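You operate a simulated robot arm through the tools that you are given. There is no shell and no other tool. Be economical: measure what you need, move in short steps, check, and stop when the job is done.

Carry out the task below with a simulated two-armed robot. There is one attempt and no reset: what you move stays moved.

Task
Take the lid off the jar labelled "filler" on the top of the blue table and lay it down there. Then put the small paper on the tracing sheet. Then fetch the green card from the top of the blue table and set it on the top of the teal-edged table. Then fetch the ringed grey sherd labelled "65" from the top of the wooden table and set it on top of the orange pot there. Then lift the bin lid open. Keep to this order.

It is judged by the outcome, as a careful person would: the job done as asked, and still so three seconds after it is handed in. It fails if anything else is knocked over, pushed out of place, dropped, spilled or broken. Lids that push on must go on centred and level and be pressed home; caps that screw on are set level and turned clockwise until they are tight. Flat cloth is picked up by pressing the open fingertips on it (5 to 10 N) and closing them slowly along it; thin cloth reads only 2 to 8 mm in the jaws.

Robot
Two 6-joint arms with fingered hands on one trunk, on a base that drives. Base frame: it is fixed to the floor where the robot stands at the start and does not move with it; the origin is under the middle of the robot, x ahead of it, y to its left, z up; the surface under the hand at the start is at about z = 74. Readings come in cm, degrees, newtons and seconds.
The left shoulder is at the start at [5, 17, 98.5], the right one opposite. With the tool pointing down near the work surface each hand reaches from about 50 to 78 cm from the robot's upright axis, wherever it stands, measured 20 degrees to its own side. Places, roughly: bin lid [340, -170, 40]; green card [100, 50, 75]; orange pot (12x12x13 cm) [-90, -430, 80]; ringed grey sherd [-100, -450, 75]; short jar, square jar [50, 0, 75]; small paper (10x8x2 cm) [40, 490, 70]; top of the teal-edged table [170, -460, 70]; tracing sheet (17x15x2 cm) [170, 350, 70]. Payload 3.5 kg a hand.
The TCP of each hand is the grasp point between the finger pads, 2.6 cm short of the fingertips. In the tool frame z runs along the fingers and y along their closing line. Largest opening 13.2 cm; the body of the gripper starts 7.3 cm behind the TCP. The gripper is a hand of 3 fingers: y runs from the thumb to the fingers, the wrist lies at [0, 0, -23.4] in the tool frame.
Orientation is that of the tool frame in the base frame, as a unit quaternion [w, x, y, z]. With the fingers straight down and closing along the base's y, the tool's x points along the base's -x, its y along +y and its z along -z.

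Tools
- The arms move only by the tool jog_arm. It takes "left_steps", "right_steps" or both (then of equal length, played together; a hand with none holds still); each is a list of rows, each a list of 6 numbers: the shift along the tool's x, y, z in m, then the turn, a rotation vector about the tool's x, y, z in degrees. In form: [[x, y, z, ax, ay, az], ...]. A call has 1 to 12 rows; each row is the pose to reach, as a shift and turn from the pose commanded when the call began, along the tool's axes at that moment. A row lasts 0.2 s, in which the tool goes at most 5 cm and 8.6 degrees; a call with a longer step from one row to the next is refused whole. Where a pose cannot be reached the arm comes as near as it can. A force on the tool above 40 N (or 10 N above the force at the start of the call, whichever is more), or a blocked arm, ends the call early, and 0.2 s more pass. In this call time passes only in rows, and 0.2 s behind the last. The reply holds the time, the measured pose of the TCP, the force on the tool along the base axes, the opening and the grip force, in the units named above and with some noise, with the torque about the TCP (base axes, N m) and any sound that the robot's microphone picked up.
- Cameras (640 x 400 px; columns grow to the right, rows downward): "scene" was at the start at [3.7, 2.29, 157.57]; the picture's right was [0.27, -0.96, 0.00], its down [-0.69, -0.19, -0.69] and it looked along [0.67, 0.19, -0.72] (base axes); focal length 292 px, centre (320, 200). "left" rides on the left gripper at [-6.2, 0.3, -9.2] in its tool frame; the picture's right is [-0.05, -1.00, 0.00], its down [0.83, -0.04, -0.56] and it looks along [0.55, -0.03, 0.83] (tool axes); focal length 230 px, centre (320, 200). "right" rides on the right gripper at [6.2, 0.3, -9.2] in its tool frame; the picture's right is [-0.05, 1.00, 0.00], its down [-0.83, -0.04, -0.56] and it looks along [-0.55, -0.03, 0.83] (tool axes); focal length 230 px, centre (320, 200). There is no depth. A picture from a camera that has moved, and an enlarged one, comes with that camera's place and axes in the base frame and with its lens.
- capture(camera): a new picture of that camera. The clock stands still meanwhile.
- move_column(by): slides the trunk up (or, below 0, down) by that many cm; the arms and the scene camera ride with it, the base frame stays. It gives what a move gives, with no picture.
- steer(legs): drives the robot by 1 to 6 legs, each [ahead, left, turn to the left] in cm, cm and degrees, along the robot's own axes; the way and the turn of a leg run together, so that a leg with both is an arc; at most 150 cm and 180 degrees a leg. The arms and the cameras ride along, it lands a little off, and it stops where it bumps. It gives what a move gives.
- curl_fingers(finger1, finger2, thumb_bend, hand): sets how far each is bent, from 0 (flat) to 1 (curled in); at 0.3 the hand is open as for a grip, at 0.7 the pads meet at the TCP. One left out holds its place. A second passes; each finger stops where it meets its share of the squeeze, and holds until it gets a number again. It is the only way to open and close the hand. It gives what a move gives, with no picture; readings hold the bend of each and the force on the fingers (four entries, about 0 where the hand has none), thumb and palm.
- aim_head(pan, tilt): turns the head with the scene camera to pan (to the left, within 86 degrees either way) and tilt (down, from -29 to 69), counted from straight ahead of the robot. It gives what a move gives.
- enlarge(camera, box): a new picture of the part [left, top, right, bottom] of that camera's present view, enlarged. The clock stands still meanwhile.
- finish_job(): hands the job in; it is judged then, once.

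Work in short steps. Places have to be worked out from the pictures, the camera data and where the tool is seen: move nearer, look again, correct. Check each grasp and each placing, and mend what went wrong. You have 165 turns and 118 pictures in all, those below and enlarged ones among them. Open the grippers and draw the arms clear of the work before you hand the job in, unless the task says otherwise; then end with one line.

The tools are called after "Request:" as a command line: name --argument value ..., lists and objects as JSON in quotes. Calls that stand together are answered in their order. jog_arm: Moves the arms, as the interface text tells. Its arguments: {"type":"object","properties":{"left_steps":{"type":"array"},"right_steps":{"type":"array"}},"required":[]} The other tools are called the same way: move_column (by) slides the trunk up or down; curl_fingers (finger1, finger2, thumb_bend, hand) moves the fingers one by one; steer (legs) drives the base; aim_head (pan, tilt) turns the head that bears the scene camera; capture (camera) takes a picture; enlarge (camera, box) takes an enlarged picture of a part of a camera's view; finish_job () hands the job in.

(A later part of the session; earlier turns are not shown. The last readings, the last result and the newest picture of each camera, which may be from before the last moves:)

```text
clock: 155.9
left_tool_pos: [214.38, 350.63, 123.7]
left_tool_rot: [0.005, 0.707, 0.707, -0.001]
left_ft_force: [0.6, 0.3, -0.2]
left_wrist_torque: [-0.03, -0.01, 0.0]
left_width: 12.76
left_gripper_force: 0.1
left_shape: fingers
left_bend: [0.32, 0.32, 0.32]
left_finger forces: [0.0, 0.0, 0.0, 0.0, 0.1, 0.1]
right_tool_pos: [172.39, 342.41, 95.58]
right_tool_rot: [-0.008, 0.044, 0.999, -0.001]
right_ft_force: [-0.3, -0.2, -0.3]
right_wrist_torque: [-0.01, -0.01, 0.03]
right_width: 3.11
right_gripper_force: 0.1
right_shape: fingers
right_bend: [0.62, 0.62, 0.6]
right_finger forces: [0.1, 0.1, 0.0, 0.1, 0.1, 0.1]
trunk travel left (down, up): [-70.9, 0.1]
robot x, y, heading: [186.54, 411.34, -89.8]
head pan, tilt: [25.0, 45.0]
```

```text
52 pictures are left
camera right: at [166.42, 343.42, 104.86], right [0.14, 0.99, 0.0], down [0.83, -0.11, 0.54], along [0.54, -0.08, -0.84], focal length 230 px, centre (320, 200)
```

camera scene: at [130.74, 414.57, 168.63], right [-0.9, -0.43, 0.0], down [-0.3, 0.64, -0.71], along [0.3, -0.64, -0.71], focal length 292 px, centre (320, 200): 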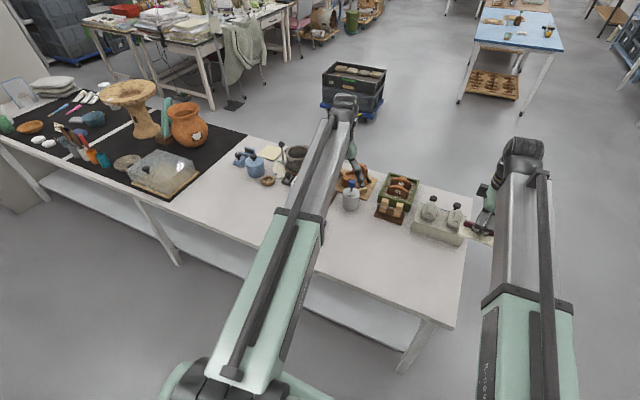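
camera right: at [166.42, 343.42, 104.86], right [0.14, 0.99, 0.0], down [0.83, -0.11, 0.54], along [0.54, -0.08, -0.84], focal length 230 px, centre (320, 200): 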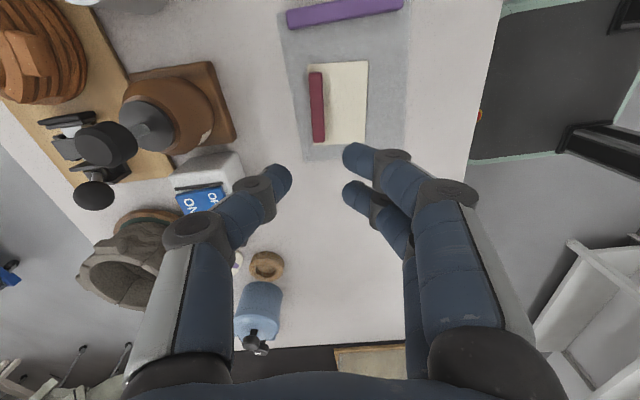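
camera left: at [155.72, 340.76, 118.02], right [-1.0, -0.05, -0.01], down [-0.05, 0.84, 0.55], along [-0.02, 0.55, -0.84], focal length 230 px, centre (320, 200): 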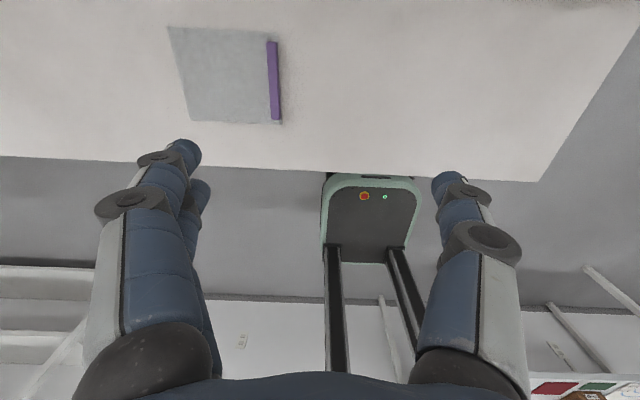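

The paper is well placed. Next is the green card ("72") near (97,39.5) on the blue table, best reached from the table's y=48 end. I raise the right hand, turn it back to neutral yaw and drive out the way I came.

Request:
jog_arm --right_steps '[[0, 0, -0.04, 0, 0, 0], [0, 0, -0.08, 0, 0, 8], [0, 0, -0.12, 0, 0, 16], [0, 0, -0.13, 0, 0, 24], [0, 0, -0.13, 0, 0, 32], [0, 0, -0.13, 0, 0, 40], [0, 0, -0.13, 0, 0, 48], [0, 0, -0.13, 0, 0, 56], [0, 0, -0.13, 0, 0, 64], [0, 0, -0.13, 0, 0, 72], [0, 0, -0.13, 0, 0, 80], [0, 0, -0.13, 0, 0, 85]]'

Request:
steer --legs '[[-6, 0, 0], [0, -138, 0], [150, 0, 0], [90, 0, 0]]'

Request:
aim_head --pan 20 --tilt 40

Request:
capture --camera "scene"

```text
clock: 158.5
left_tool_pos: [214.28, 350.51, 123.72]
left_tool_rot: [0.006, 0.707, 0.707, -0.001]
left_ft_force: [-0.5, -0.7, -0.1]
left_wrist_torque: [-0.01, 0.01, -0.01]
left_width: 12.76
left_gripper_force: 0.1
left_shape: fingers
left_bend: [0.32, 0.32, 0.32]
left_finger forces: [0.0, 0.0, 0.1, 0.0, 0.1, 0.1]
right_tool_pos: [172.57, 342.48, 108.57]
right_tool_rot: [-0.004, 0.708, 0.706, -0.006]
right_ft_force: [-0.3, -0.2, 0.4]
right_wrist_torque: [0.02, 0.02, -0.02]
right_width: 3.11
right_gripper_force: 0.1
right_shape: fingers
right_bend: [0.62, 0.62, 0.6]
right_finger forces: [0.0, 0.1, 0.1, 0.0, 0.0, 0.1]
trunk travel left (down, up): [-70.9, 0.1]
robot x, y, heading: [185.81, 411.66, -89.6]
head pan, tilt: [25.0, 45.0]
```

```text
clock: 177.4
left_tool_pos: [74.63, 116.08, 123.57]
left_tool_rot: [0.006, 0.707, 0.708, 0.0]
left_ft_force: [-0.5, 0.1, -0.4]
left_wrist_torque: [0.01, 0.02, -0.04]
left_width: 12.76
left_gripper_force: 0.0
left_shape: fingers
left_bend: [0.32, 0.32, 0.32]
left_finger forces: [0.0, 0.0, 0.0, 0.1, 0.1, 0.0]
right_tool_pos: [32.96, 107.72, 108.56]
right_tool_rot: [-0.005, 0.707, 0.707, -0.005]
right_ft_force: [0.0, -0.3, -0.1]
right_wrist_torque: [0.06, 0.02, 0.02]
right_width: 3.13
right_gripper_force: 0.0
right_shape: fingers
right_bend: [0.62, 0.62, 0.6]
right_finger forces: [0.0, 0.0, 0.1, 0.1, 0.1, 0.0]
trunk travel left (down, up): [-70.9, 0.1]
robot x, y, heading: [46.65, 177.12, -89.8]
head pan, tilt: [25.0, 45.0]
```

```text
clock: 178.1
left_tool_pos: [74.63, 116.08, 123.69]
left_tool_rot: [0.005, 0.707, 0.707, 0.0]
left_ft_force: [-0.6, 0.3, 0.0]
left_wrist_torque: [0.02, -0.02, 0.03]
left_width: 12.76
left_gripper_force: 0.0
left_shape: fingers
left_bend: [0.32, 0.32, 0.32]
left_finger forces: [0.0, 0.0, 0.0, 0.0, 0.0, 0.0]
right_tool_pos: [32.93, 107.82, 108.66]
right_tool_rot: [-0.005, 0.706, 0.708, -0.005]
right_ft_force: [-0.7, 0.4, 0.4]
right_wrist_torque: [-0.03, 0.03, 0.04]
right_width: 3.1
right_gripper_force: 0.0
right_shape: fingers
right_bend: [0.62, 0.62, 0.6]
right_finger forces: [0.0, 0.1, 0.1, 0.0, 0.0, 0.0]
trunk travel left (down, up): [-70.9, 0.1]
robot x, y, heading: [46.39, 176.72, -89.3]
head pan, tilt: [20.0, 40.0]
```

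```text
51 pictures are left
camera scene: at [49.38, 173.05, 169.35], right [-0.94, -0.35, 0.0], down [-0.22, 0.6, -0.77], along [0.27, -0.72, -0.64], focal length 292 px, centre (320, 200)
```

scene: 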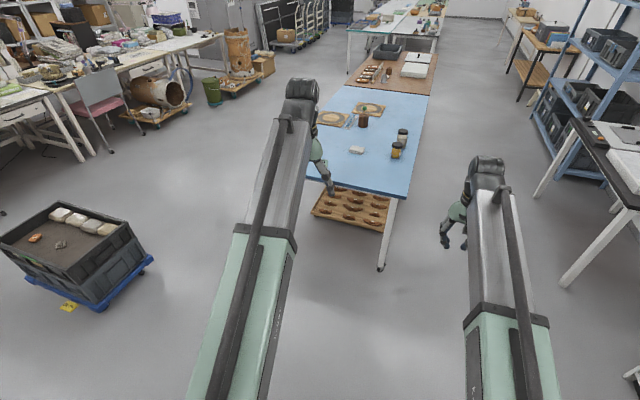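

I drive in front of the table's end so that the right hand comes over the card.

Request:
steer --legs '[[0, 64, -0.5], [64, 0, 0]]'

Request:
curl_fingers --hand "right" --finger1 0.42 --finger2 0.42 --thumb_bend 0.42

Request:
capture --camera "right"

Request:
aim_head --pan 0 --tilt 55

Request:
capture --camera "scene"

```text
clock: 184.9
left_tool_pos: [140.0, 52.32, 123.55]
left_tool_rot: [0.006, 0.707, 0.707, 0.0]
left_ft_force: [0.4, 0.0, -0.6]
left_wrist_torque: [0.01, 0.02, -0.01]
left_width: 12.77
left_gripper_force: 0.0
left_shape: fingers
left_bend: [0.32, 0.32, 0.32]
left_finger forces: [0.1, 0.1, 0.0, 0.0, 0.0, 0.0]
right_tool_pos: [98.43, 44.23, 108.7]
right_tool_rot: [-0.005, 0.706, 0.708, -0.005]
right_ft_force: [0.5, 0.2, -0.1]
right_wrist_torque: [0.01, 0.01, -0.02]
right_width: 3.09
right_gripper_force: 0.0
right_shape: fingers
right_bend: [0.62, 0.62, 0.6]
right_finger forces: [0.0, 0.1, 0.1, 0.0, 0.1, 0.1]
trunk travel left (down, up): [-70.9, 0.1]
robot x, y, heading: [111.9, 113.11, -89.8]
head pan, tilt: [20.0, 40.0]
```

```text
clock: 185.9
left_tool_pos: [140.16, 52.35, 123.51]
left_tool_rot: [0.005, 0.706, 0.708, -0.001]
left_ft_force: [0.2, 0.0, 0.0]
left_wrist_torque: [-0.02, 0.01, -0.01]
left_width: 12.75
left_gripper_force: 0.1
left_shape: fingers
left_bend: [0.32, 0.32, 0.32]
left_finger forces: [0.0, 0.0, 0.1, 0.0, 0.0, 0.0]
right_tool_pos: [98.36, 44.16, 108.61]
right_tool_rot: [-0.004, 0.707, 0.707, -0.006]
right_ft_force: [0.5, 0.4, -0.1]
right_wrist_torque: [0.02, 0.02, 0.01]
right_width: 9.39
right_gripper_force: 0.0
right_shape: fingers
right_bend: [0.42, 0.42, 0.42]
right_finger forces: [0.1, 0.1, 0.0, 0.0, 0.0, 0.0]
trunk travel left (down, up): [-70.9, 0.1]
robot x, y, heading: [112.01, 113.33, -89.6]
head pan, tilt: [20.0, 40.0]
```

```text
50 pictures are left
camera right: at [98.8, 50.54, 117.77], right [1.0, -0.05, -0.01], down [-0.03, -0.83, 0.56], along [-0.04, -0.56, -0.83], focal length 230 px, centre (320, 200)
```

right: 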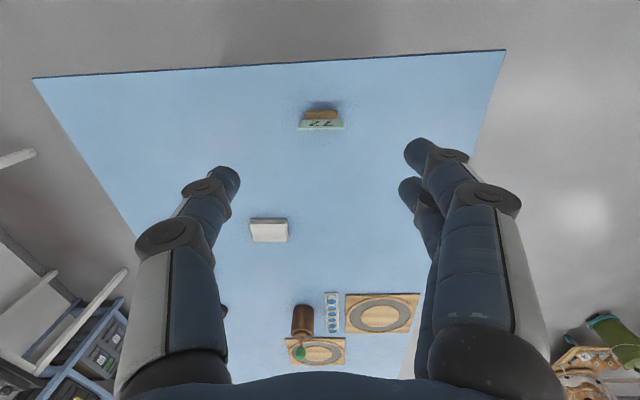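

```text
clock: 186.7
left_tool_pos: [139.99, 52.41, 123.66]
left_tool_rot: [0.006, 0.706, 0.708, -0.001]
left_ft_force: [0.6, 0.1, 0.8]
left_wrist_torque: [0.01, 0.01, -0.01]
left_width: 12.76
left_gripper_force: 0.0
left_shape: fingers
left_bend: [0.32, 0.32, 0.32]
left_finger forces: [0.0, 0.0, 0.1, 0.0, 0.0, 0.0]
right_tool_pos: [98.47, 44.29, 108.59]
right_tool_rot: [-0.005, 0.706, 0.708, -0.006]
right_ft_force: [0.3, 0.4, 0.3]
right_wrist_torque: [0.03, 0.03, 0.0]
right_width: 9.4
right_gripper_force: 0.0
right_shape: fingers
right_bend: [0.42, 0.42, 0.42]
right_finger forces: [0.0, 0.1, 0.0, 0.0, 0.0, 0.0]
trunk travel left (down, up): [-70.9, 0.1]
robot x, y, heading: [111.97, 113.14, -89.7]
head pan, tilt: [0.0, 55.0]
```

```text
49 pictures are left
camera scene: at [112.02, 110.23, 167.29], right [-1.0, -0.01, 0.0], down [-0.01, 0.82, -0.57], along [0.0, -0.57, -0.82], focal length 292 px, centre (320, 200)
```

scene: 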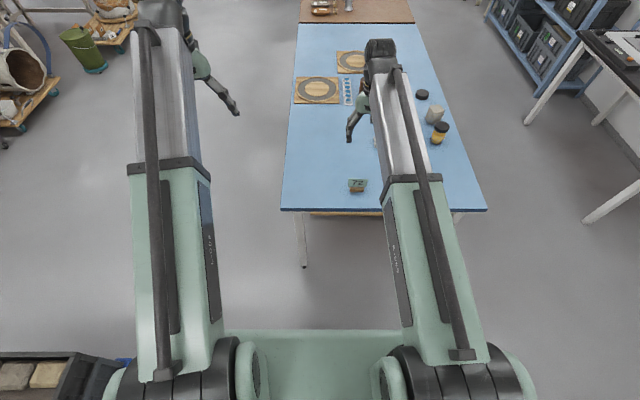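

The card stands on a small wooden block at about (97.5,40.3), its plane along x. I zoom in for its shape.

Request:
enlarge --camera "right" --box '[270, 80, 370, 150]'

Request:
enlarge --camera "scene" --box '[320, 160, 390, 210]'

```text
5.71 times, centred on (320, 115) of right
camera zoom: at [98.8, 50.53, 117.77], right [1.0, -0.05, -0.01], down [-0.03, -0.83, 0.56], along [-0.04, -0.56, -0.83], focal length 1315 px, centre (320, 686)
```

zoom: 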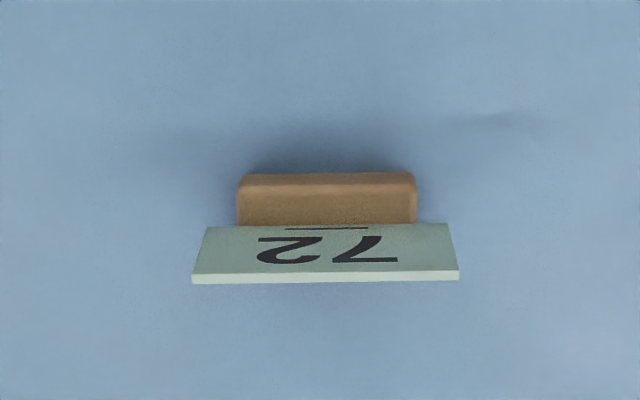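

```text
8.00 times, centred on (355, 185) of scene
camera zoom: at [112.02, 110.23, 167.29], right [-1.0, -0.01, 0.0], down [-0.01, 0.82, -0.57], along [0.0, -0.57, -0.82], focal length 2336 px, centre (40, 320)
```

zoom: 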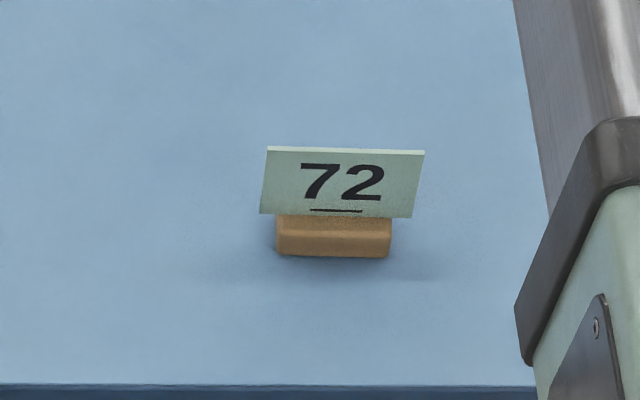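

The card is a small slab (z 74–79, plane at y≈39) set in a wooden block. I'll grip the block across y with the fingers straddling the card: drive 4.5 cm ahead and turn the hand 90°.

Request:
steer --legs '[[4.5, 0, 0]]'

Request:
jog_arm --right_steps '[[0, 0, 0, 0, 0, -8], [0, -0.004, 0, 0, 0, -16], [0, -0.008, 0.01, 0, 0, -24], [0, -0.011, 0.02, 0, 0, -32], [0, -0.011, 0.04, 0, 0, -40], [0, -0.011, 0.06, 0, 0, -48], [0, -0.011, 0.08, 0, 0, -56], [0, -0.011, 0.1, 0, 0, -64], [0, -0.011, 0.12, 0, 0, -72], [0, -0.011, 0.13, 0, 0, -80], [0, -0.011, 0.13, 0, 0, -86]]'

Request:
capture --camera "right"

```text
clock: 187.6
left_tool_pos: [140.02, 47.59, 123.48]
left_tool_rot: [0.004, 0.707, 0.707, 0.0]
left_ft_force: [-0.9, -0.9, -0.3]
left_wrist_torque: [0.07, -0.01, -0.02]
left_width: 12.78
left_gripper_force: 0.2
left_shape: fingers
left_bend: [0.32, 0.32, 0.32]
left_finger forces: [0.0, 0.0, 0.1, 0.0, 0.0, 0.0]
right_tool_pos: [98.43, 39.44, 108.37]
right_tool_rot: [-0.005, 0.707, 0.707, -0.005]
right_ft_force: [0.5, -0.4, -0.5]
right_wrist_torque: [0.04, -0.04, -0.03]
right_width: 9.41
right_gripper_force: 0.0
right_shape: fingers
right_bend: [0.42, 0.42, 0.42]
right_finger forces: [0.0, 0.0, 0.0, 0.0, 0.1, 0.0]
trunk travel left (down, up): [-70.9, 0.1]
robot x, y, heading: [111.73, 108.97, -89.8]
head pan, tilt: [0.0, 55.0]
```

```text
clock: 190.0
left_tool_pos: [140.16, 47.87, 123.72]
left_tool_rot: [0.006, 0.707, 0.707, -0.001]
left_ft_force: [-0.6, 0.3, 0.1]
left_wrist_torque: [0.0, 0.02, 0.03]
left_width: 12.77
left_gripper_force: 0.0
left_shape: fingers
left_bend: [0.32, 0.32, 0.32]
left_finger forces: [0.0, 0.0, 0.0, 0.0, 0.1, 0.1]
right_tool_pos: [97.95, 39.67, 95.47]
right_tool_rot: [-0.009, 0.039, 0.999, -0.002]
right_ft_force: [-0.2, 0.6, 0.6]
right_wrist_torque: [0.0, 0.01, -0.05]
right_width: 9.42
right_gripper_force: 0.1
right_shape: fingers
right_bend: [0.42, 0.42, 0.42]
right_finger forces: [0.0, 0.1, 0.1, 0.1, 0.0, 0.1]
right hand out of reach, approached as far as the arm can: row 11
trunk travel left (down, up): [-70.9, 0.1]
robot x, y, heading: [112.42, 108.17, -89.8]
head pan, tilt: [0.0, 55.0]
```

```text
46 pictures are left
camera right: at [92.06, 40.6, 104.86], right [0.13, 0.99, 0.0], down [0.84, -0.11, 0.54], along [0.53, -0.07, -0.84], focal length 230 px, centre (320, 200)
```

right: 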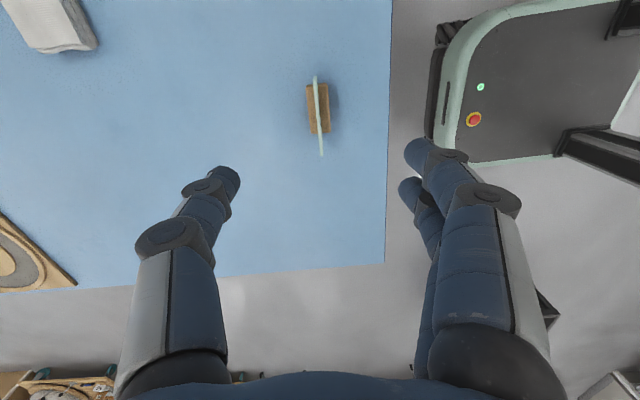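

The hand is centred over the block within 3 mm. I open slightly wider and lower the trunk 17 cm.

Request:
move_column --by -17

Request:
capture --camera "right"

```text
clock: 191.9
left_tool_pos: [140.06, 47.83, 106.6]
left_tool_rot: [0.005, 0.707, 0.707, -0.001]
left_ft_force: [0.6, 0.0, 0.4]
left_wrist_torque: [0.01, 0.03, -0.03]
left_width: 12.76
left_gripper_force: 0.0
left_shape: fingers
left_bend: [0.32, 0.32, 0.32]
left_finger forces: [0.0, 0.0, 0.0, 0.0, 0.0, 0.0]
right_tool_pos: [98.05, 39.67, 78.58]
right_tool_rot: [-0.008, 0.039, 0.999, -0.001]
right_ft_force: [0.4, -0.4, 0.4]
right_wrist_torque: [0.02, -0.04, 0.01]
right_width: 9.44
right_gripper_force: 0.0
right_shape: fingers
right_bend: [0.42, 0.42, 0.42]
right_finger forces: [0.1, 0.0, 0.0, 0.0, 0.0, 0.0]
trunk travel left (down, up): [-53.9, 17.1]
robot x, y, heading: [112.16, 108.89, -90.1]
head pan, tilt: [0.0, 55.0]
```

```text
45 pictures are left
camera right: at [92.03, 40.61, 87.88], right [0.13, 0.99, 0.0], down [0.83, -0.11, 0.54], along [0.54, -0.07, -0.84], focal length 230 px, centre (320, 200)
```

right: 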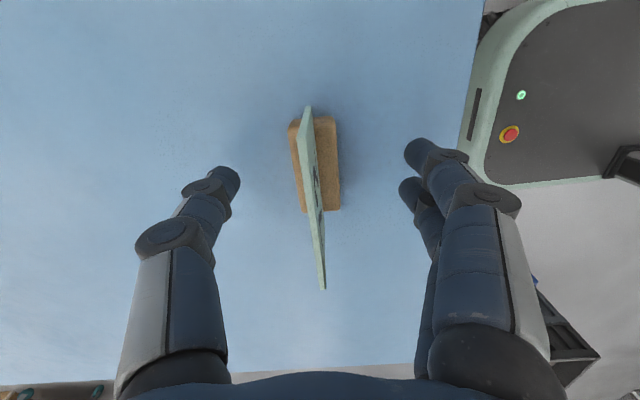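

Block and card are centred. I go 8 mm lower and close on the block.

Request:
jog_arm --right_steps '[[0, 0, 0.004, 0, 0, 0], [0, 0, 0.008, 0, 0, 0]]'

Request:
curl_fingers --hand "right" --finger1 0.68 --finger2 0.68 --thumb_bend 0.68

Request:
capture --camera "right"

```text
clock: 192.5
left_tool_pos: [140.03, 47.86, 106.61]
left_tool_rot: [0.005, 0.707, 0.707, -0.001]
left_ft_force: [0.4, 1.1, -0.1]
left_wrist_torque: [-0.02, -0.02, 0.03]
left_width: 12.74
left_gripper_force: 0.1
left_shape: fingers
left_bend: [0.32, 0.32, 0.32]
left_finger forces: [0.1, 0.0, 0.1, 0.1, 0.1, 0.1]
right_tool_pos: [97.94, 39.71, 77.76]
right_tool_rot: [-0.009, 0.038, 0.999, -0.001]
right_ft_force: [-0.3, 0.3, 0.3]
right_wrist_torque: [0.0, 0.01, 0.0]
right_width: 9.44
right_gripper_force: 0.0
right_shape: fingers
right_bend: [0.42, 0.42, 0.42]
right_finger forces: [0.0, 0.1, 0.0, 0.0, 0.0, 0.0]
trunk travel left (down, up): [-53.9, 17.1]
robot x, y, heading: [111.98, 108.82, -89.7]
head pan, tilt: [0.0, 55.0]
```

```text
clock: 193.5
left_tool_pos: [140.09, 47.75, 106.59]
left_tool_rot: [0.006, 0.707, 0.707, -0.001]
left_ft_force: [0.2, -0.2, 0.3]
left_wrist_torque: [0.01, 0.01, 0.02]
left_width: 12.75
left_gripper_force: 0.0
left_shape: fingers
left_bend: [0.32, 0.32, 0.32]
left_finger forces: [0.0, 0.1, 0.0, 0.1, 0.0, 0.0]
right_tool_pos: [97.94, 39.74, 77.67]
right_tool_rot: [-0.009, 0.039, 0.999, -0.001]
right_ft_force: [0.2, -0.2, 0.1]
right_wrist_torque: [-0.02, -0.02, -0.02]
right_width: 2.51
right_gripper_force: 6.7
right_shape: fingers
right_bend: [0.64, 0.63, 0.65]
right_finger forces: [3.1, 3.4, 0.1, 0.0, 6.8, 0.0]
trunk travel left (down, up): [-53.9, 17.1]
robot x, y, heading: [111.9, 108.89, -89.9]
head pan, tilt: [0.0, 55.0]
```

```text
44 pictures are left
camera right: at [91.99, 40.62, 87.01], right [0.13, 0.99, 0.0], down [0.83, -0.11, 0.54], along [0.54, -0.07, -0.84], focal length 230 px, centre (320, 200)
```

right: 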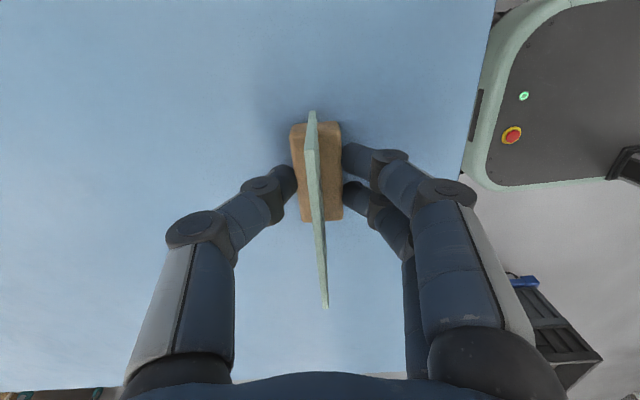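

The block is gripped at 2.5 cm with 7 N. I firm the grip and lift.

Request:
curl_fingers --hand "right" --finger1 0.75 --finger2 0.75 --thumb_bend 0.75

Request:
move_column --by 17

Request:
capture --camera "right"

Request:
aim_head --pan 0 --tilt 22

Request:
capture --camera "scene"

```text
clock: 194.5
left_tool_pos: [140.07, 47.87, 106.49]
left_tool_rot: [0.006, 0.707, 0.707, 0.0]
left_ft_force: [-0.2, 0.1, 0.8]
left_wrist_torque: [0.0, -0.03, -0.02]
left_width: 12.79
left_gripper_force: 0.0
left_shape: fingers
left_bend: [0.32, 0.32, 0.32]
left_finger forces: [0.0, 0.0, 0.1, 0.0, 0.1, 0.0]
right_tool_pos: [97.98, 39.64, 77.54]
right_tool_rot: [-0.009, 0.039, 0.999, -0.001]
right_ft_force: [-0.5, -0.2, -0.1]
right_wrist_torque: [0.01, 0.0, -0.04]
right_width: 2.41
right_gripper_force: 19.3
right_shape: fingers
right_bend: [0.71, 0.71, 0.66]
right_finger forces: [9.4, 9.7, 0.0, 0.1, 19.3, 0.1]
trunk travel left (down, up): [-53.9, 17.1]
robot x, y, heading: [112.12, 108.85, -89.6]
head pan, tilt: [0.0, 55.0]
```

```text
clock: 196.5
left_tool_pos: [140.03, 47.87, 123.7]
left_tool_rot: [0.005, 0.707, 0.707, 0.0]
left_ft_force: [-0.7, 0.0, 0.4]
left_wrist_torque: [0.01, 0.04, 0.02]
left_width: 12.76
left_gripper_force: 0.0
left_shape: fingers
left_bend: [0.32, 0.32, 0.32]
left_finger forces: [0.0, 0.0, 0.1, 0.0, 0.0, 0.1]
right_tool_pos: [98.0, 39.71, 94.73]
right_tool_rot: [-0.009, 0.04, 0.999, -0.001]
right_ft_force: [0.4, -0.5, -0.1]
right_wrist_torque: [-0.02, -0.02, 0.01]
right_width: 2.39
right_gripper_force: 19.4
right_shape: fingers
right_bend: [0.71, 0.71, 0.66]
right_finger forces: [9.5, 9.7, 0.1, 0.0, 19.3, 0.1]
trunk travel left (down, up): [-70.9, 0.1]
robot x, y, heading: [112.13, 108.8, -89.6]
head pan, tilt: [0.0, 55.0]
```

```text
43 pictures are left
camera right: at [91.99, 40.61, 104.0], right [0.13, 0.99, 0.0], down [0.83, -0.11, 0.54], along [0.54, -0.07, -0.84], focal length 230 px, centre (320, 200)
```

right: 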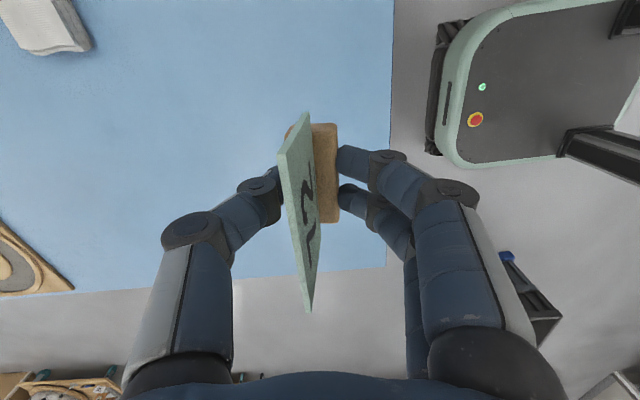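

```text
clock: 197.4
left_tool_pos: [140.07, 47.91, 123.57]
left_tool_rot: [0.006, 0.707, 0.707, -0.001]
left_ft_force: [-0.5, 0.6, 0.0]
left_wrist_torque: [0.02, 0.01, -0.02]
left_width: 12.77
left_gripper_force: 0.1
left_shape: fingers
left_bend: [0.32, 0.32, 0.32]
left_finger forces: [0.0, 0.0, 0.0, 0.1, 0.0, 0.1]
right_tool_pos: [97.92, 39.78, 94.71]
right_tool_rot: [-0.008, 0.04, 0.999, -0.001]
right_ft_force: [-0.7, 0.0, -0.1]
right_wrist_torque: [0.01, -0.03, 0.0]
right_width: 2.36
right_gripper_force: 18.7
right_shape: fingers
right_bend: [0.71, 0.71, 0.66]
right_finger forces: [9.5, 9.6, 0.1, 0.1, 19.4, 0.0]
trunk travel left (down, up): [-70.9, 0.1]
robot x, y, heading: [111.91, 109.1, -89.7]
head pan, tilt: [0.0, 22.0]
```

```text
42 pictures are left
camera scene: at [112.05, 103.59, 172.16], right [-1.0, -0.01, 0.0], down [0.0, 0.38, -0.93], along [0.0, -0.93, -0.38], focal length 292 px, centre (320, 200)
```

scene: 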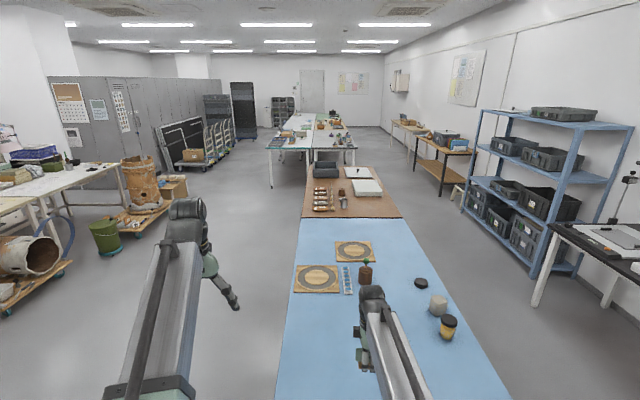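

The card is held, tilted a little but secure. The teal-edged table's near end is around y≈-340, x 130–190, so I drive down the aisle at x≈190 towards it.

Request:
steer --legs '[[-5, 0, 0], [0, 72, 0], [130, 0, 0], [130, 0, 0], [85, 0, 0]]'

Request:
aim_head --pan -5 --tilt 35

Request:
capture --camera "scene"

```text
clock: 201.7
left_tool_pos: [201.93, 52.92, 123.66]
left_tool_rot: [0.006, 0.708, 0.707, 0.0]
left_ft_force: [-0.1, 0.4, 0.2]
left_wrist_torque: [0.03, 0.0, 0.0]
left_width: 12.82
left_gripper_force: 0.1
left_shape: fingers
left_bend: [0.32, 0.32, 0.32]
left_finger forces: [0.0, 0.1, 0.1, 0.0, 0.1, 0.0]
right_tool_pos: [159.83, 45.07, 94.62]
right_tool_rot: [-0.009, 0.041, 0.999, 0.0]
right_ft_force: [-1.0, -0.1, -0.3]
right_wrist_torque: [0.01, -0.03, 0.01]
right_width: 2.37
right_gripper_force: 19.0
right_shape: fingers
right_bend: [0.71, 0.71, 0.66]
right_finger forces: [9.3, 9.7, 0.0, 0.0, 19.1, 0.0]
trunk travel left (down, up): [-70.9, 0.1]
robot x, y, heading: [174.07, 113.99, -89.8]
head pan, tilt: [0.0, 22.0]
stopped in leg 2: the robot was blocked; the commanded pose is now the measured one
```

```text
clock: 202.4
left_tool_pos: [202.0, 53.08, 123.71]
left_tool_rot: [0.006, 0.708, 0.706, 0.0]
left_ft_force: [-0.4, 0.5, 0.1]
left_wrist_torque: [-0.03, -0.02, 0.03]
left_width: 12.79
left_gripper_force: 0.1
left_shape: fingers
left_bend: [0.32, 0.32, 0.32]
left_finger forces: [0.1, 0.0, 0.1, 0.0, 0.0, 0.0]
right_tool_pos: [159.95, 45.07, 94.66]
right_tool_rot: [-0.009, 0.041, 0.999, -0.002]
right_ft_force: [-0.7, -0.2, -0.2]
right_wrist_torque: [0.0, -0.02, 0.02]
right_width: 2.39
right_gripper_force: 19.3
right_shape: fingers
right_bend: [0.71, 0.71, 0.66]
right_finger forces: [9.5, 9.8, 0.0, 0.0, 19.1, 0.1]
trunk travel left (down, up): [-70.9, 0.1]
robot x, y, heading: [173.9, 113.97, -89.9]
head pan, tilt: [-5.0, 35.0]
```

```text
41 pictures are left
camera scene: at [173.38, 109.43, 170.11], right [-1.0, 0.09, 0.0], down [0.05, 0.57, -0.82], along [-0.07, -0.82, -0.57], focal length 292 px, centre (320, 200)
```

scene: 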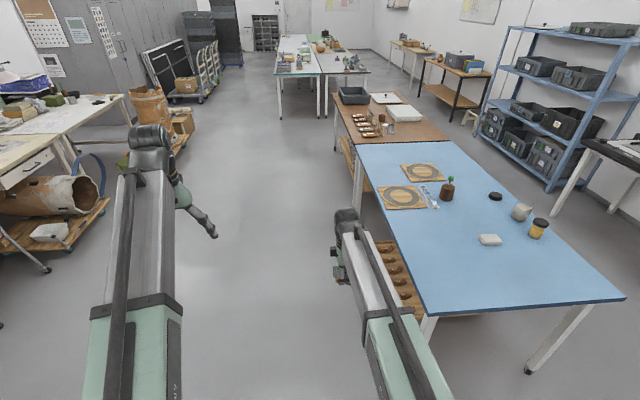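

I touched the crate cart on the left and stopped there; it looks unmoved. I ease right a little and go ahead past it.

Request:
steer --legs '[[0, -6, 0], [130, 0, 0], [0, 22, 0], [120, 0, 0], [90, 0, 0]]'

Request:
capture --camera "scene"

```text
clock: 221.0
left_tool_pos: [216.63, -290.95, 123.63]
left_tool_rot: [0.006, 0.711, 0.703, -0.001]
left_ft_force: [0.4, -0.4, -0.3]
left_wrist_torque: [0.0, -0.04, 0.0]
left_width: 12.79
left_gripper_force: 0.1
left_shape: fingers
left_bend: [0.32, 0.32, 0.32]
left_finger forces: [0.0, 0.1, 0.1, 0.0, 0.0, 0.1]
right_tool_pos: [174.38, -298.38, 94.67]
right_tool_rot: [-0.009, 0.047, 0.999, 0.0]
right_ft_force: [-0.3, 0.1, -0.7]
right_wrist_torque: [0.02, 0.0, 0.0]
right_width: 2.41
right_gripper_force: 19.0
right_shape: fingers
right_bend: [0.71, 0.71, 0.66]
right_finger forces: [9.5, 9.6, 0.0, 0.0, 19.3, 0.0]
trunk travel left (down, up): [-70.9, 0.1]
robot x, y, heading: [189.37, -229.44, -90.8]
head pan, tilt: [-5.0, 35.0]
```

```text
40 pictures are left
camera scene: at [188.54, -234.33, 170.1], right [-1.0, 0.1, 0.0], down [0.06, 0.57, -0.82], along [-0.08, -0.82, -0.57], focal length 292 px, centre (320, 200)
```

scene: 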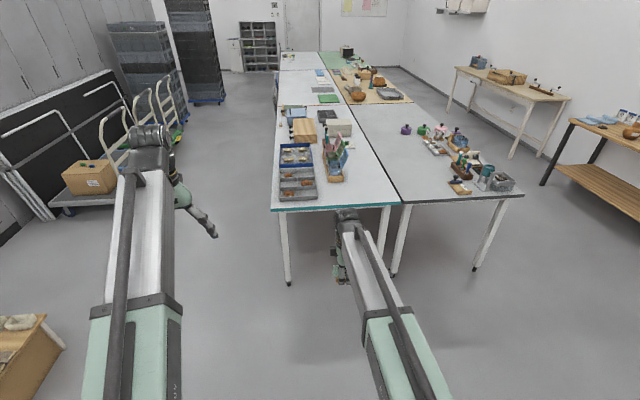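

The teal-edged table spans x 132–202 from y≈-365 back, with a free spot near (148,-379). I drive the right hand over it.

Request:
steer --legs '[[40, -26, 0.8], [40, 0, 0]]'

Request:
capture --camera "right"

Request:
capture --camera "scene"

```text
clock: 225.9
left_tool_pos: [191.73, -369.75, 123.55]
left_tool_rot: [0.005, 0.704, 0.71, 0.0]
left_ft_force: [0.6, -1.3, -0.5]
left_wrist_torque: [0.03, 0.02, 0.02]
left_width: 12.77
left_gripper_force: 0.1
left_shape: fingers
left_bend: [0.32, 0.32, 0.32]
left_finger forces: [0.0, 0.1, 0.1, 0.0, 0.0, 0.1]
right_tool_pos: [149.57, -378.15, 94.71]
right_tool_rot: [-0.009, 0.037, 0.999, -0.001]
right_ft_force: [-0.2, -0.4, -0.6]
right_wrist_torque: [0.03, -0.01, -0.01]
right_width: 2.38
right_gripper_force: 19.2
right_shape: fingers
right_bend: [0.71, 0.71, 0.66]
right_finger forces: [9.5, 9.8, 0.0, 0.0, 19.2, 0.0]
trunk travel left (down, up): [-70.9, 0.1]
robot x, y, heading: [163.23, -308.74, -89.6]
head pan, tilt: [-5.0, 35.0]
```

```text
39 pictures are left
camera right: at [143.58, -377.21, 103.94], right [0.12, 0.99, 0.0], down [0.84, -0.1, 0.54], along [0.54, -0.07, -0.84], focal length 230 px, centre (320, 200)
```

right: 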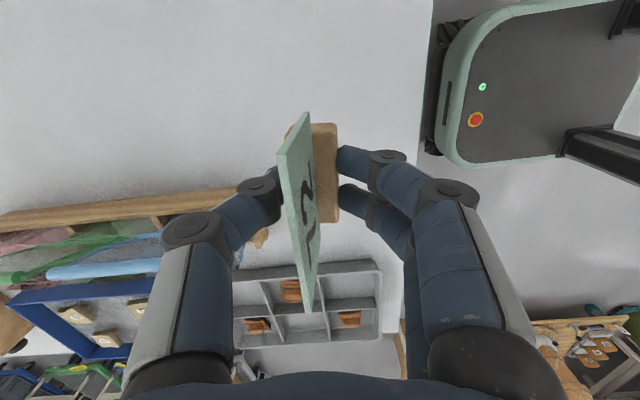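

```text
38 pictures are left
camera scene: at [162.5, -313.7, 170.1], right [-1.0, 0.08, 0.0], down [0.04, 0.57, -0.82], along [-0.06, -0.82, -0.57], focal length 292 px, centre (320, 200)
```

scene: 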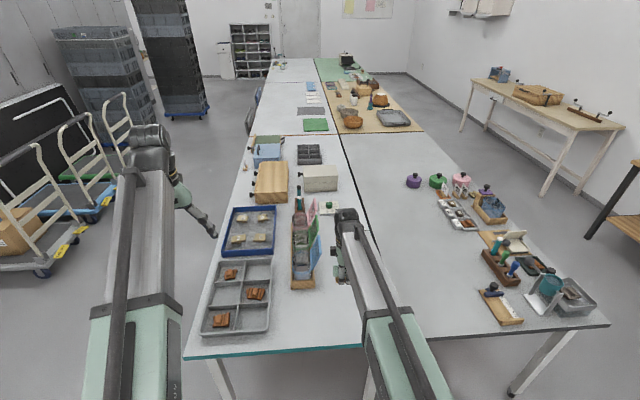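

The spot beneath the card is clear of the tray and the rack. I lower the trunk 15 cm, then by small steps.

Request:
move_column --by -15

Request:
jog_arm --right_steps '[[0, 0, 0.004, 0, 0, 0], [0, 0, 0.008, 0, 0, 0]]'

Request:
capture --camera "right"

```text
clock: 227.7
left_tool_pos: [191.58, -369.57, 108.66]
left_tool_rot: [0.005, 0.705, 0.71, -0.001]
left_ft_force: [0.2, 0.9, -0.5]
left_wrist_torque: [0.02, 0.01, 0.01]
left_width: 12.78
left_gripper_force: 0.1
left_shape: fingers
left_bend: [0.32, 0.32, 0.32]
left_finger forces: [0.0, 0.1, 0.0, 0.1, 0.1, 0.0]
right_tool_pos: [149.61, -378.02, 79.62]
right_tool_rot: [-0.009, 0.037, 0.999, -0.001]
right_ft_force: [0.4, -1.2, -0.6]
right_wrist_torque: [-0.02, -0.01, 0.01]
right_width: 2.37
right_gripper_force: 19.2
right_shape: fingers
right_bend: [0.71, 0.71, 0.66]
right_finger forces: [9.5, 9.7, 0.0, 0.0, 19.2, 0.0]
trunk travel left (down, up): [-55.9, 15.1]
robot x, y, heading: [163.37, -309.03, -89.3]
head pan, tilt: [-5.0, 35.0]
```

```text
clock: 228.3
left_tool_pos: [191.56, -369.69, 108.57]
left_tool_rot: [0.006, 0.704, 0.71, 0.0]
left_ft_force: [0.3, 0.2, 0.6]
left_wrist_torque: [-0.03, 0.04, 0.03]
left_width: 12.77
left_gripper_force: 0.0
left_shape: fingers
left_bend: [0.32, 0.32, 0.32]
left_finger forces: [0.0, 0.0, 0.0, 0.0, 0.0, 0.1]
right_tool_pos: [149.49, -377.85, 78.86]
right_tool_rot: [-0.008, 0.036, 0.999, 0.0]
right_ft_force: [-0.1, -0.8, -0.1]
right_wrist_torque: [-0.06, 0.01, 0.0]
right_width: 2.38
right_gripper_force: 19.4
right_shape: fingers
right_bend: [0.71, 0.71, 0.66]
right_finger forces: [9.5, 9.6, 0.0, 0.0, 19.2, 0.0]
trunk travel left (down, up): [-55.9, 15.1]
robot x, y, heading: [163.35, -308.96, -89.4]
head pan, tilt: [-5.0, 35.0]
```

```text
37 pictures are left
camera right: at [143.55, -377.04, 88.16], right [0.12, 0.99, 0.0], down [0.84, -0.1, 0.54], along [0.54, -0.07, -0.84], focal length 230 px, centre (320, 200)
```

right: 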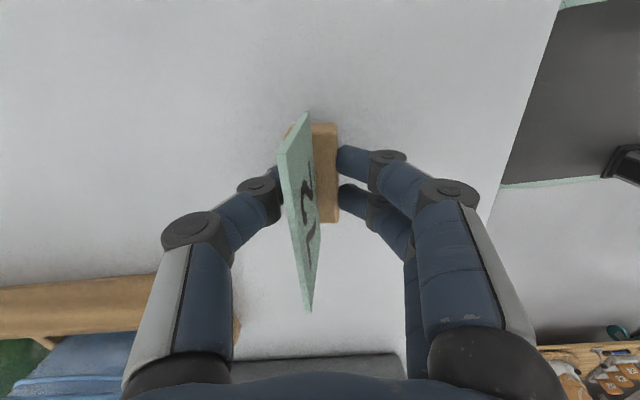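

Close now. I lower another 8 mm to contact, which should level the block.

Request:
jog_arm --right_steps '[[0, 0, 0.003, 0, 0, 0], [0, 0, 0.006, 0, 0, 0], [0, 0, 0.009, 0, 0, 0]]'

```text
clock: 229.1
left_tool_pos: [191.65, -369.6, 108.74]
left_tool_rot: [0.006, 0.704, 0.71, -0.001]
left_ft_force: [-0.4, -0.5, 1.0]
left_wrist_torque: [0.03, -0.01, 0.01]
left_width: 12.77
left_gripper_force: 0.1
left_shape: fingers
left_bend: [0.32, 0.32, 0.32]
left_finger forces: [0.0, 0.0, 0.0, 0.0, 0.0, 0.0]
right_tool_pos: [149.42, -377.94, 77.85]
right_tool_rot: [-0.009, 0.037, 0.999, -0.002]
right_ft_force: [-0.3, -0.9, 0.0]
right_wrist_torque: [0.01, 0.0, 0.0]
right_width: 2.35
right_gripper_force: 19.6
right_shape: fingers
right_bend: [0.71, 0.71, 0.66]
right_finger forces: [9.6, 9.8, 0.0, 0.1, 19.2, 0.0]
trunk travel left (down, up): [-55.9, 15.1]
robot x, y, heading: [163.42, -308.83, -89.1]
head pan, tilt: [-5.0, 35.0]
```

Request:
jog_arm --right_steps '[[0, 0, 0.002, 0, 0, 0], [0, 0, 0.004, 0, 0, 0]]'

```text
clock: 229.7
left_tool_pos: [191.62, -369.71, 108.56]
left_tool_rot: [0.006, 0.704, 0.71, -0.001]
left_ft_force: [0.1, -0.1, 0.0]
left_wrist_torque: [-0.03, 0.0, -0.01]
left_width: 12.81
left_gripper_force: 0.0
left_shape: fingers
left_bend: [0.32, 0.32, 0.32]
left_finger forces: [0.0, 0.0, 0.0, 0.0, 0.0, 0.0]
right_tool_pos: [149.68, -377.97, 77.62]
right_tool_rot: [-0.009, 0.037, 0.999, -0.001]
right_ft_force: [0.2, -0.3, -0.5]
right_wrist_torque: [0.01, -0.02, 0.01]
right_width: 2.36
right_gripper_force: 19.4
right_shape: fingers
right_bend: [0.71, 0.71, 0.66]
right_finger forces: [9.4, 9.7, 0.1, 0.1, 19.3, 0.0]
trunk travel left (down, up): [-55.9, 15.1]
robot x, y, heading: [163.44, -308.62, -89.5]
head pan, tilt: [-5.0, 35.0]
```

No contact yet, so I continue down by 4 mm.

Request:
jog_arm --right_steps '[[0, 0, 0.002, 0, 0, 0], [0, 0, 0.004, 0, 0, 0]]'

```text
clock: 230.3
left_tool_pos: [191.51, -369.48, 108.66]
left_tool_rot: [0.006, 0.705, 0.709, -0.002]
left_ft_force: [0.5, -0.8, -0.1]
left_wrist_torque: [-0.03, 0.02, 0.02]
left_width: 12.77
left_gripper_force: 0.1
left_shape: fingers
left_bend: [0.32, 0.32, 0.32]
left_finger forces: [0.0, 0.1, 0.0, 0.1, 0.0, 0.0]
right_tool_pos: [149.53, -377.95, 77.24]
right_tool_rot: [-0.009, 0.036, 0.999, -0.002]
right_ft_force: [0.6, -0.7, 14.1]
right_wrist_torque: [-0.23, 0.03, -0.02]
right_width: 2.38
right_gripper_force: 22.0
right_shape: fingers
right_bend: [0.71, 0.71, 0.68]
right_finger forces: [10.5, 10.7, 0.1, 0.1, 21.7, 0.1]
trunk travel left (down, up): [-55.9, 15.1]
robot x, y, heading: [163.32, -308.98, -89.1]
head pan, tilt: [-5.0, 35.0]
```

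Contact at 14 N. I ease up 1.5 mm and release gently.

Request:
jog_arm --right_steps '[[0, 0, -0.0015, 0, 0, 0]]'

Request:
curl_fingers --hand "right" --finger1 0.62 --finger2 0.62 --thumb_bend 0.63

Request:
capture --camera "right"

```text
clock: 230.7
left_tool_pos: [191.62, -369.52, 108.62]
left_tool_rot: [0.006, 0.705, 0.709, -0.001]
left_ft_force: [-0.5, 0.1, -0.1]
left_wrist_torque: [0.03, 0.01, 0.0]
left_width: 12.79
left_gripper_force: 0.1
left_shape: fingers
left_bend: [0.32, 0.32, 0.32]
left_finger forces: [0.0, 0.0, 0.0, 0.1, 0.1, 0.0]
right_tool_pos: [149.48, -377.96, 77.31]
right_tool_rot: [-0.01, 0.036, 0.999, -0.001]
right_ft_force: [0.9, -2.4, 10.8]
right_wrist_torque: [-0.23, -0.02, 0.0]
right_width: 2.35
right_gripper_force: 20.8
right_shape: fingers
right_bend: [0.71, 0.71, 0.68]
right_finger forces: [9.7, 10.0, 0.0, 0.0, 21.5, 0.0]
trunk travel left (down, up): [-55.9, 15.1]
robot x, y, heading: [163.16, -308.84, -89.6]
head pan, tilt: [-5.0, 35.0]
```

```text
clock: 231.7
left_tool_pos: [191.53, -369.56, 108.68]
left_tool_rot: [0.006, 0.705, 0.709, -0.001]
left_ft_force: [-0.2, -0.3, -0.9]
left_wrist_torque: [0.0, 0.01, 0.01]
left_width: 12.74
left_gripper_force: 0.0
left_shape: fingers
left_bend: [0.32, 0.32, 0.32]
left_finger forces: [0.0, 0.0, 0.0, 0.0, 0.0, 0.0]
right_tool_pos: [149.49, -378.01, 77.22]
right_tool_rot: [-0.008, 0.036, 0.999, -0.001]
right_ft_force: [-0.1, 0.2, 0.0]
right_wrist_torque: [-0.01, -0.01, 0.04]
right_width: 2.81
right_gripper_force: 1.1
right_shape: fingers
right_bend: [0.62, 0.62, 0.63]
right_finger forces: [0.3, 0.3, 0.0, 0.0, 0.6, 0.0]
trunk travel left (down, up): [-55.9, 15.1]
robot x, y, heading: [163.14, -309.01, -89.4]
head pan, tilt: [-5.0, 35.0]
```

```text
36 pictures are left
camera right: at [143.54, -377.11, 86.58], right [0.12, 0.99, 0.0], down [0.84, -0.1, 0.54], along [0.54, -0.07, -0.84], focal length 230 px, centre (320, 200)
```

right: 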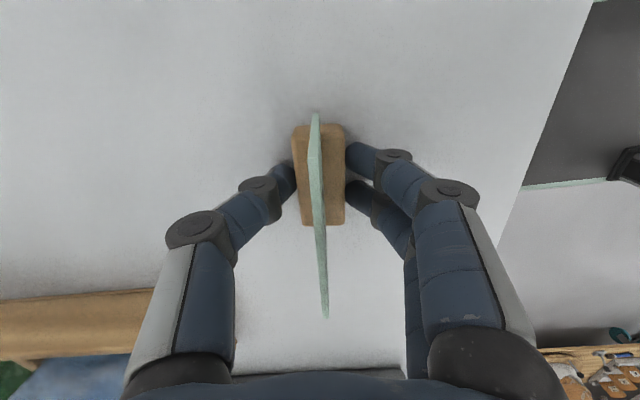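

The block settled level with the card upright. I open fully and raise.

Request:
curl_fingers --hand "right" --finger1 0.45 --finger2 0.45 --thumb_bend 0.45

Request:
move_column --by 15

Request:
capture --camera "right"

Request:
aim_head --pan -60 --tilt 25

Request:
capture --camera "scene"

```text
clock: 232.7
left_tool_pos: [191.62, -369.66, 108.61]
left_tool_rot: [0.006, 0.705, 0.709, 0.0]
left_ft_force: [0.1, -0.3, 0.2]
left_wrist_torque: [-0.01, 0.01, 0.03]
left_width: 12.76
left_gripper_force: 0.1
left_shape: fingers
left_bend: [0.32, 0.32, 0.32]
left_finger forces: [0.0, 0.0, 0.0, 0.0, 0.1, 0.1]
right_tool_pos: [149.55, -378.01, 77.12]
right_tool_rot: [-0.009, 0.036, 0.999, -0.001]
right_ft_force: [0.6, -0.3, 0.3]
right_wrist_torque: [-0.02, 0.02, -0.04]
right_width: 8.41
right_gripper_force: 0.0
right_shape: fingers
right_bend: [0.45, 0.45, 0.45]
right_finger forces: [0.0, 0.0, 0.1, 0.0, 0.0, 0.1]
trunk travel left (down, up): [-55.9, 15.1]
robot x, y, heading: [163.07, -308.85, -89.6]
head pan, tilt: [-5.0, 35.0]
```

```text
clock: 234.4
left_tool_pos: [191.64, -369.7, 123.68]
left_tool_rot: [0.006, 0.704, 0.71, 0.0]
left_ft_force: [-0.2, 0.2, 0.0]
left_wrist_torque: [0.0, 0.0, -0.01]
left_width: 12.77
left_gripper_force: 0.1
left_shape: fingers
left_bend: [0.32, 0.32, 0.32]
left_finger forces: [0.0, 0.0, 0.0, 0.0, 0.1, 0.0]
right_tool_pos: [149.54, -378.05, 92.2]
right_tool_rot: [-0.009, 0.036, 0.999, -0.001]
right_ft_force: [0.5, 0.0, 0.3]
right_wrist_torque: [0.0, -0.04, 0.04]
right_width: 8.41
right_gripper_force: 0.0
right_shape: fingers
right_bend: [0.45, 0.45, 0.45]
right_finger forces: [0.0, 0.0, 0.0, 0.0, 0.1, 0.0]
trunk travel left (down, up): [-70.9, 0.1]
robot x, y, heading: [163.66, -309.38, -89.3]
head pan, tilt: [-5.0, 35.0]
```

```text
35 pictures are left
camera right: at [143.54, -377.12, 101.58], right [0.12, 0.99, 0.0], down [0.84, -0.1, 0.54], along [0.54, -0.07, -0.84], focal length 230 px, centre (320, 200)
```

right: 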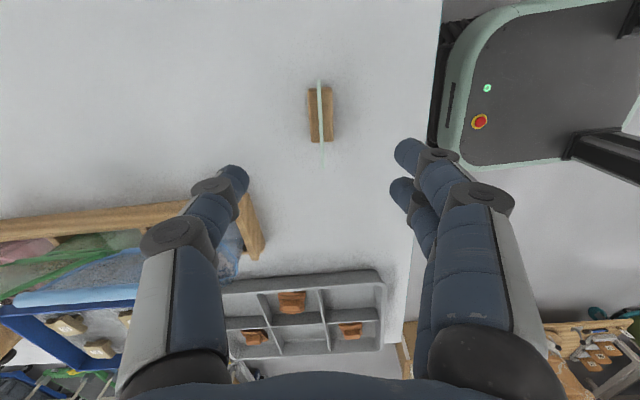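

```text
clock: 235.7
left_tool_pos: [191.7, -369.65, 123.7]
left_tool_rot: [0.006, 0.704, 0.71, -0.001]
left_ft_force: [0.4, 0.3, -0.4]
left_wrist_torque: [-0.02, -0.02, -0.03]
left_width: 12.78
left_gripper_force: 0.0
left_shape: fingers
left_bend: [0.32, 0.32, 0.32]
left_finger forces: [0.1, 0.0, 0.0, 0.0, 0.1, 0.0]
right_tool_pos: [149.66, -377.91, 92.3]
right_tool_rot: [-0.008, 0.037, 0.999, -0.002]
right_ft_force: [-0.2, 0.0, -0.1]
right_wrist_torque: [-0.01, -0.02, -0.01]
right_width: 8.39
right_gripper_force: 0.1
right_shape: fingers
right_bend: [0.45, 0.45, 0.45]
right_finger forces: [0.0, 0.0, 0.0, 0.1, 0.1, 0.0]
trunk travel left (down, up): [-70.9, 0.1]
robot x, y, heading: [163.24, -308.53, -89.3]
head pan, tilt: [-60.0, 25.0]
```

```text
34 pictures are left
camera scene: at [155.25, -309.47, 171.68], right [-0.51, 0.86, 0.0], down [0.36, 0.22, -0.91], along [-0.78, -0.46, -0.42], focal length 292 px, centre (320, 200)
```

scene: 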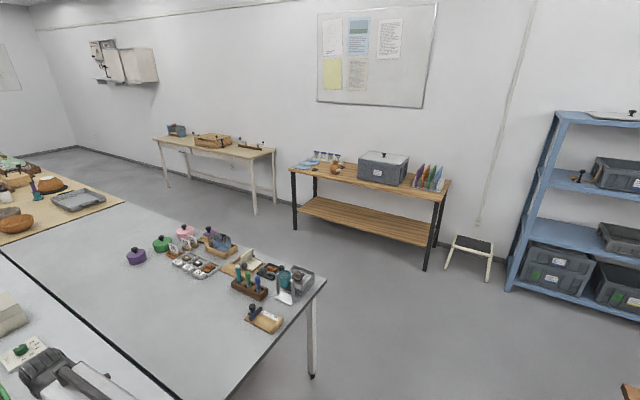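

The card stands upright on the teal-edged table. The wooden table with the orange pot is at x<-76, y≈-330…-478. I back off, cross over and turn to face it.

Request:
steer --legs '[[-36, 0, -0.7], [0, -100, 0], [0, -54, 0], [0, 0, -90], [0, 100, 0], [0, 82, 0]]'

Request:
aim_head --pan 0 --tilt 42

Request:
capture --camera "scene"

```text
clock: 239.7
left_tool_pos: [166.27, -336.86, 123.63]
left_tool_rot: [0.006, 0.756, 0.654, 0.0]
left_ft_force: [-0.8, 0.7, 0.4]
left_wrist_torque: [0.01, -0.02, -0.01]
left_width: 12.8
left_gripper_force: 0.1
left_shape: fingers
left_bend: [0.32, 0.32, 0.32]
left_finger forces: [0.1, 0.0, 0.0, 0.0, 0.0, 0.0]
right_tool_pos: [123.44, -338.86, 92.24]
right_tool_rot: [-0.008, 0.112, 0.994, 0.0]
right_ft_force: [0.7, 0.0, 0.2]
right_wrist_torque: [0.0, -0.01, 0.0]
right_width: 8.4
right_gripper_force: 0.1
right_shape: fingers
right_bend: [0.45, 0.45, 0.45]
right_finger forces: [0.0, 0.0, 0.1, 0.0, 0.0, 0.1]
trunk travel left (down, up): [-70.9, 0.1]
robot x, y, heading: [147.4, -272.41, -98.2]
head pan, tilt: [-60.0, 25.0]
stopped in leg 2: the robot was blocked; the commanded pose is now the measured one
```

```text
clock: 241.0
left_tool_pos: [166.45, -336.77, 123.54]
left_tool_rot: [0.005, 0.757, 0.654, -0.001]
left_ft_force: [-0.6, -0.3, 0.1]
left_wrist_torque: [-0.06, -0.01, -0.01]
left_width: 12.81
left_gripper_force: 0.0
left_shape: fingers
left_bend: [0.32, 0.32, 0.32]
left_finger forces: [0.0, 0.1, 0.0, 0.0, 0.1, 0.1]
right_tool_pos: [123.7, -338.8, 92.22]
right_tool_rot: [-0.009, 0.112, 0.994, 0.0]
right_ft_force: [0.2, 0.2, 0.1]
right_wrist_torque: [0.0, 0.02, -0.01]
right_width: 8.42
right_gripper_force: 0.1
right_shape: fingers
right_bend: [0.45, 0.45, 0.45]
right_finger forces: [0.0, 0.0, 0.0, 0.0, 0.0, 0.0]
trunk travel left (down, up): [-70.9, 0.1]
robot x, y, heading: [147.35, -272.78, -97.9]
head pan, tilt: [0.0, 42.0]
```

```text
33 pictures are left
camera scene: at [146.9, -276.74, 169.06], right [-0.99, 0.14, 0.0], down [0.09, 0.66, -0.74], along [-0.1, -0.74, -0.67], focal length 292 px, centre (320, 200)
```

scene: 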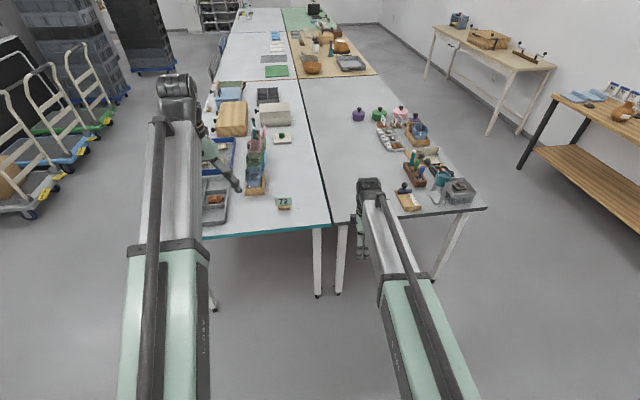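

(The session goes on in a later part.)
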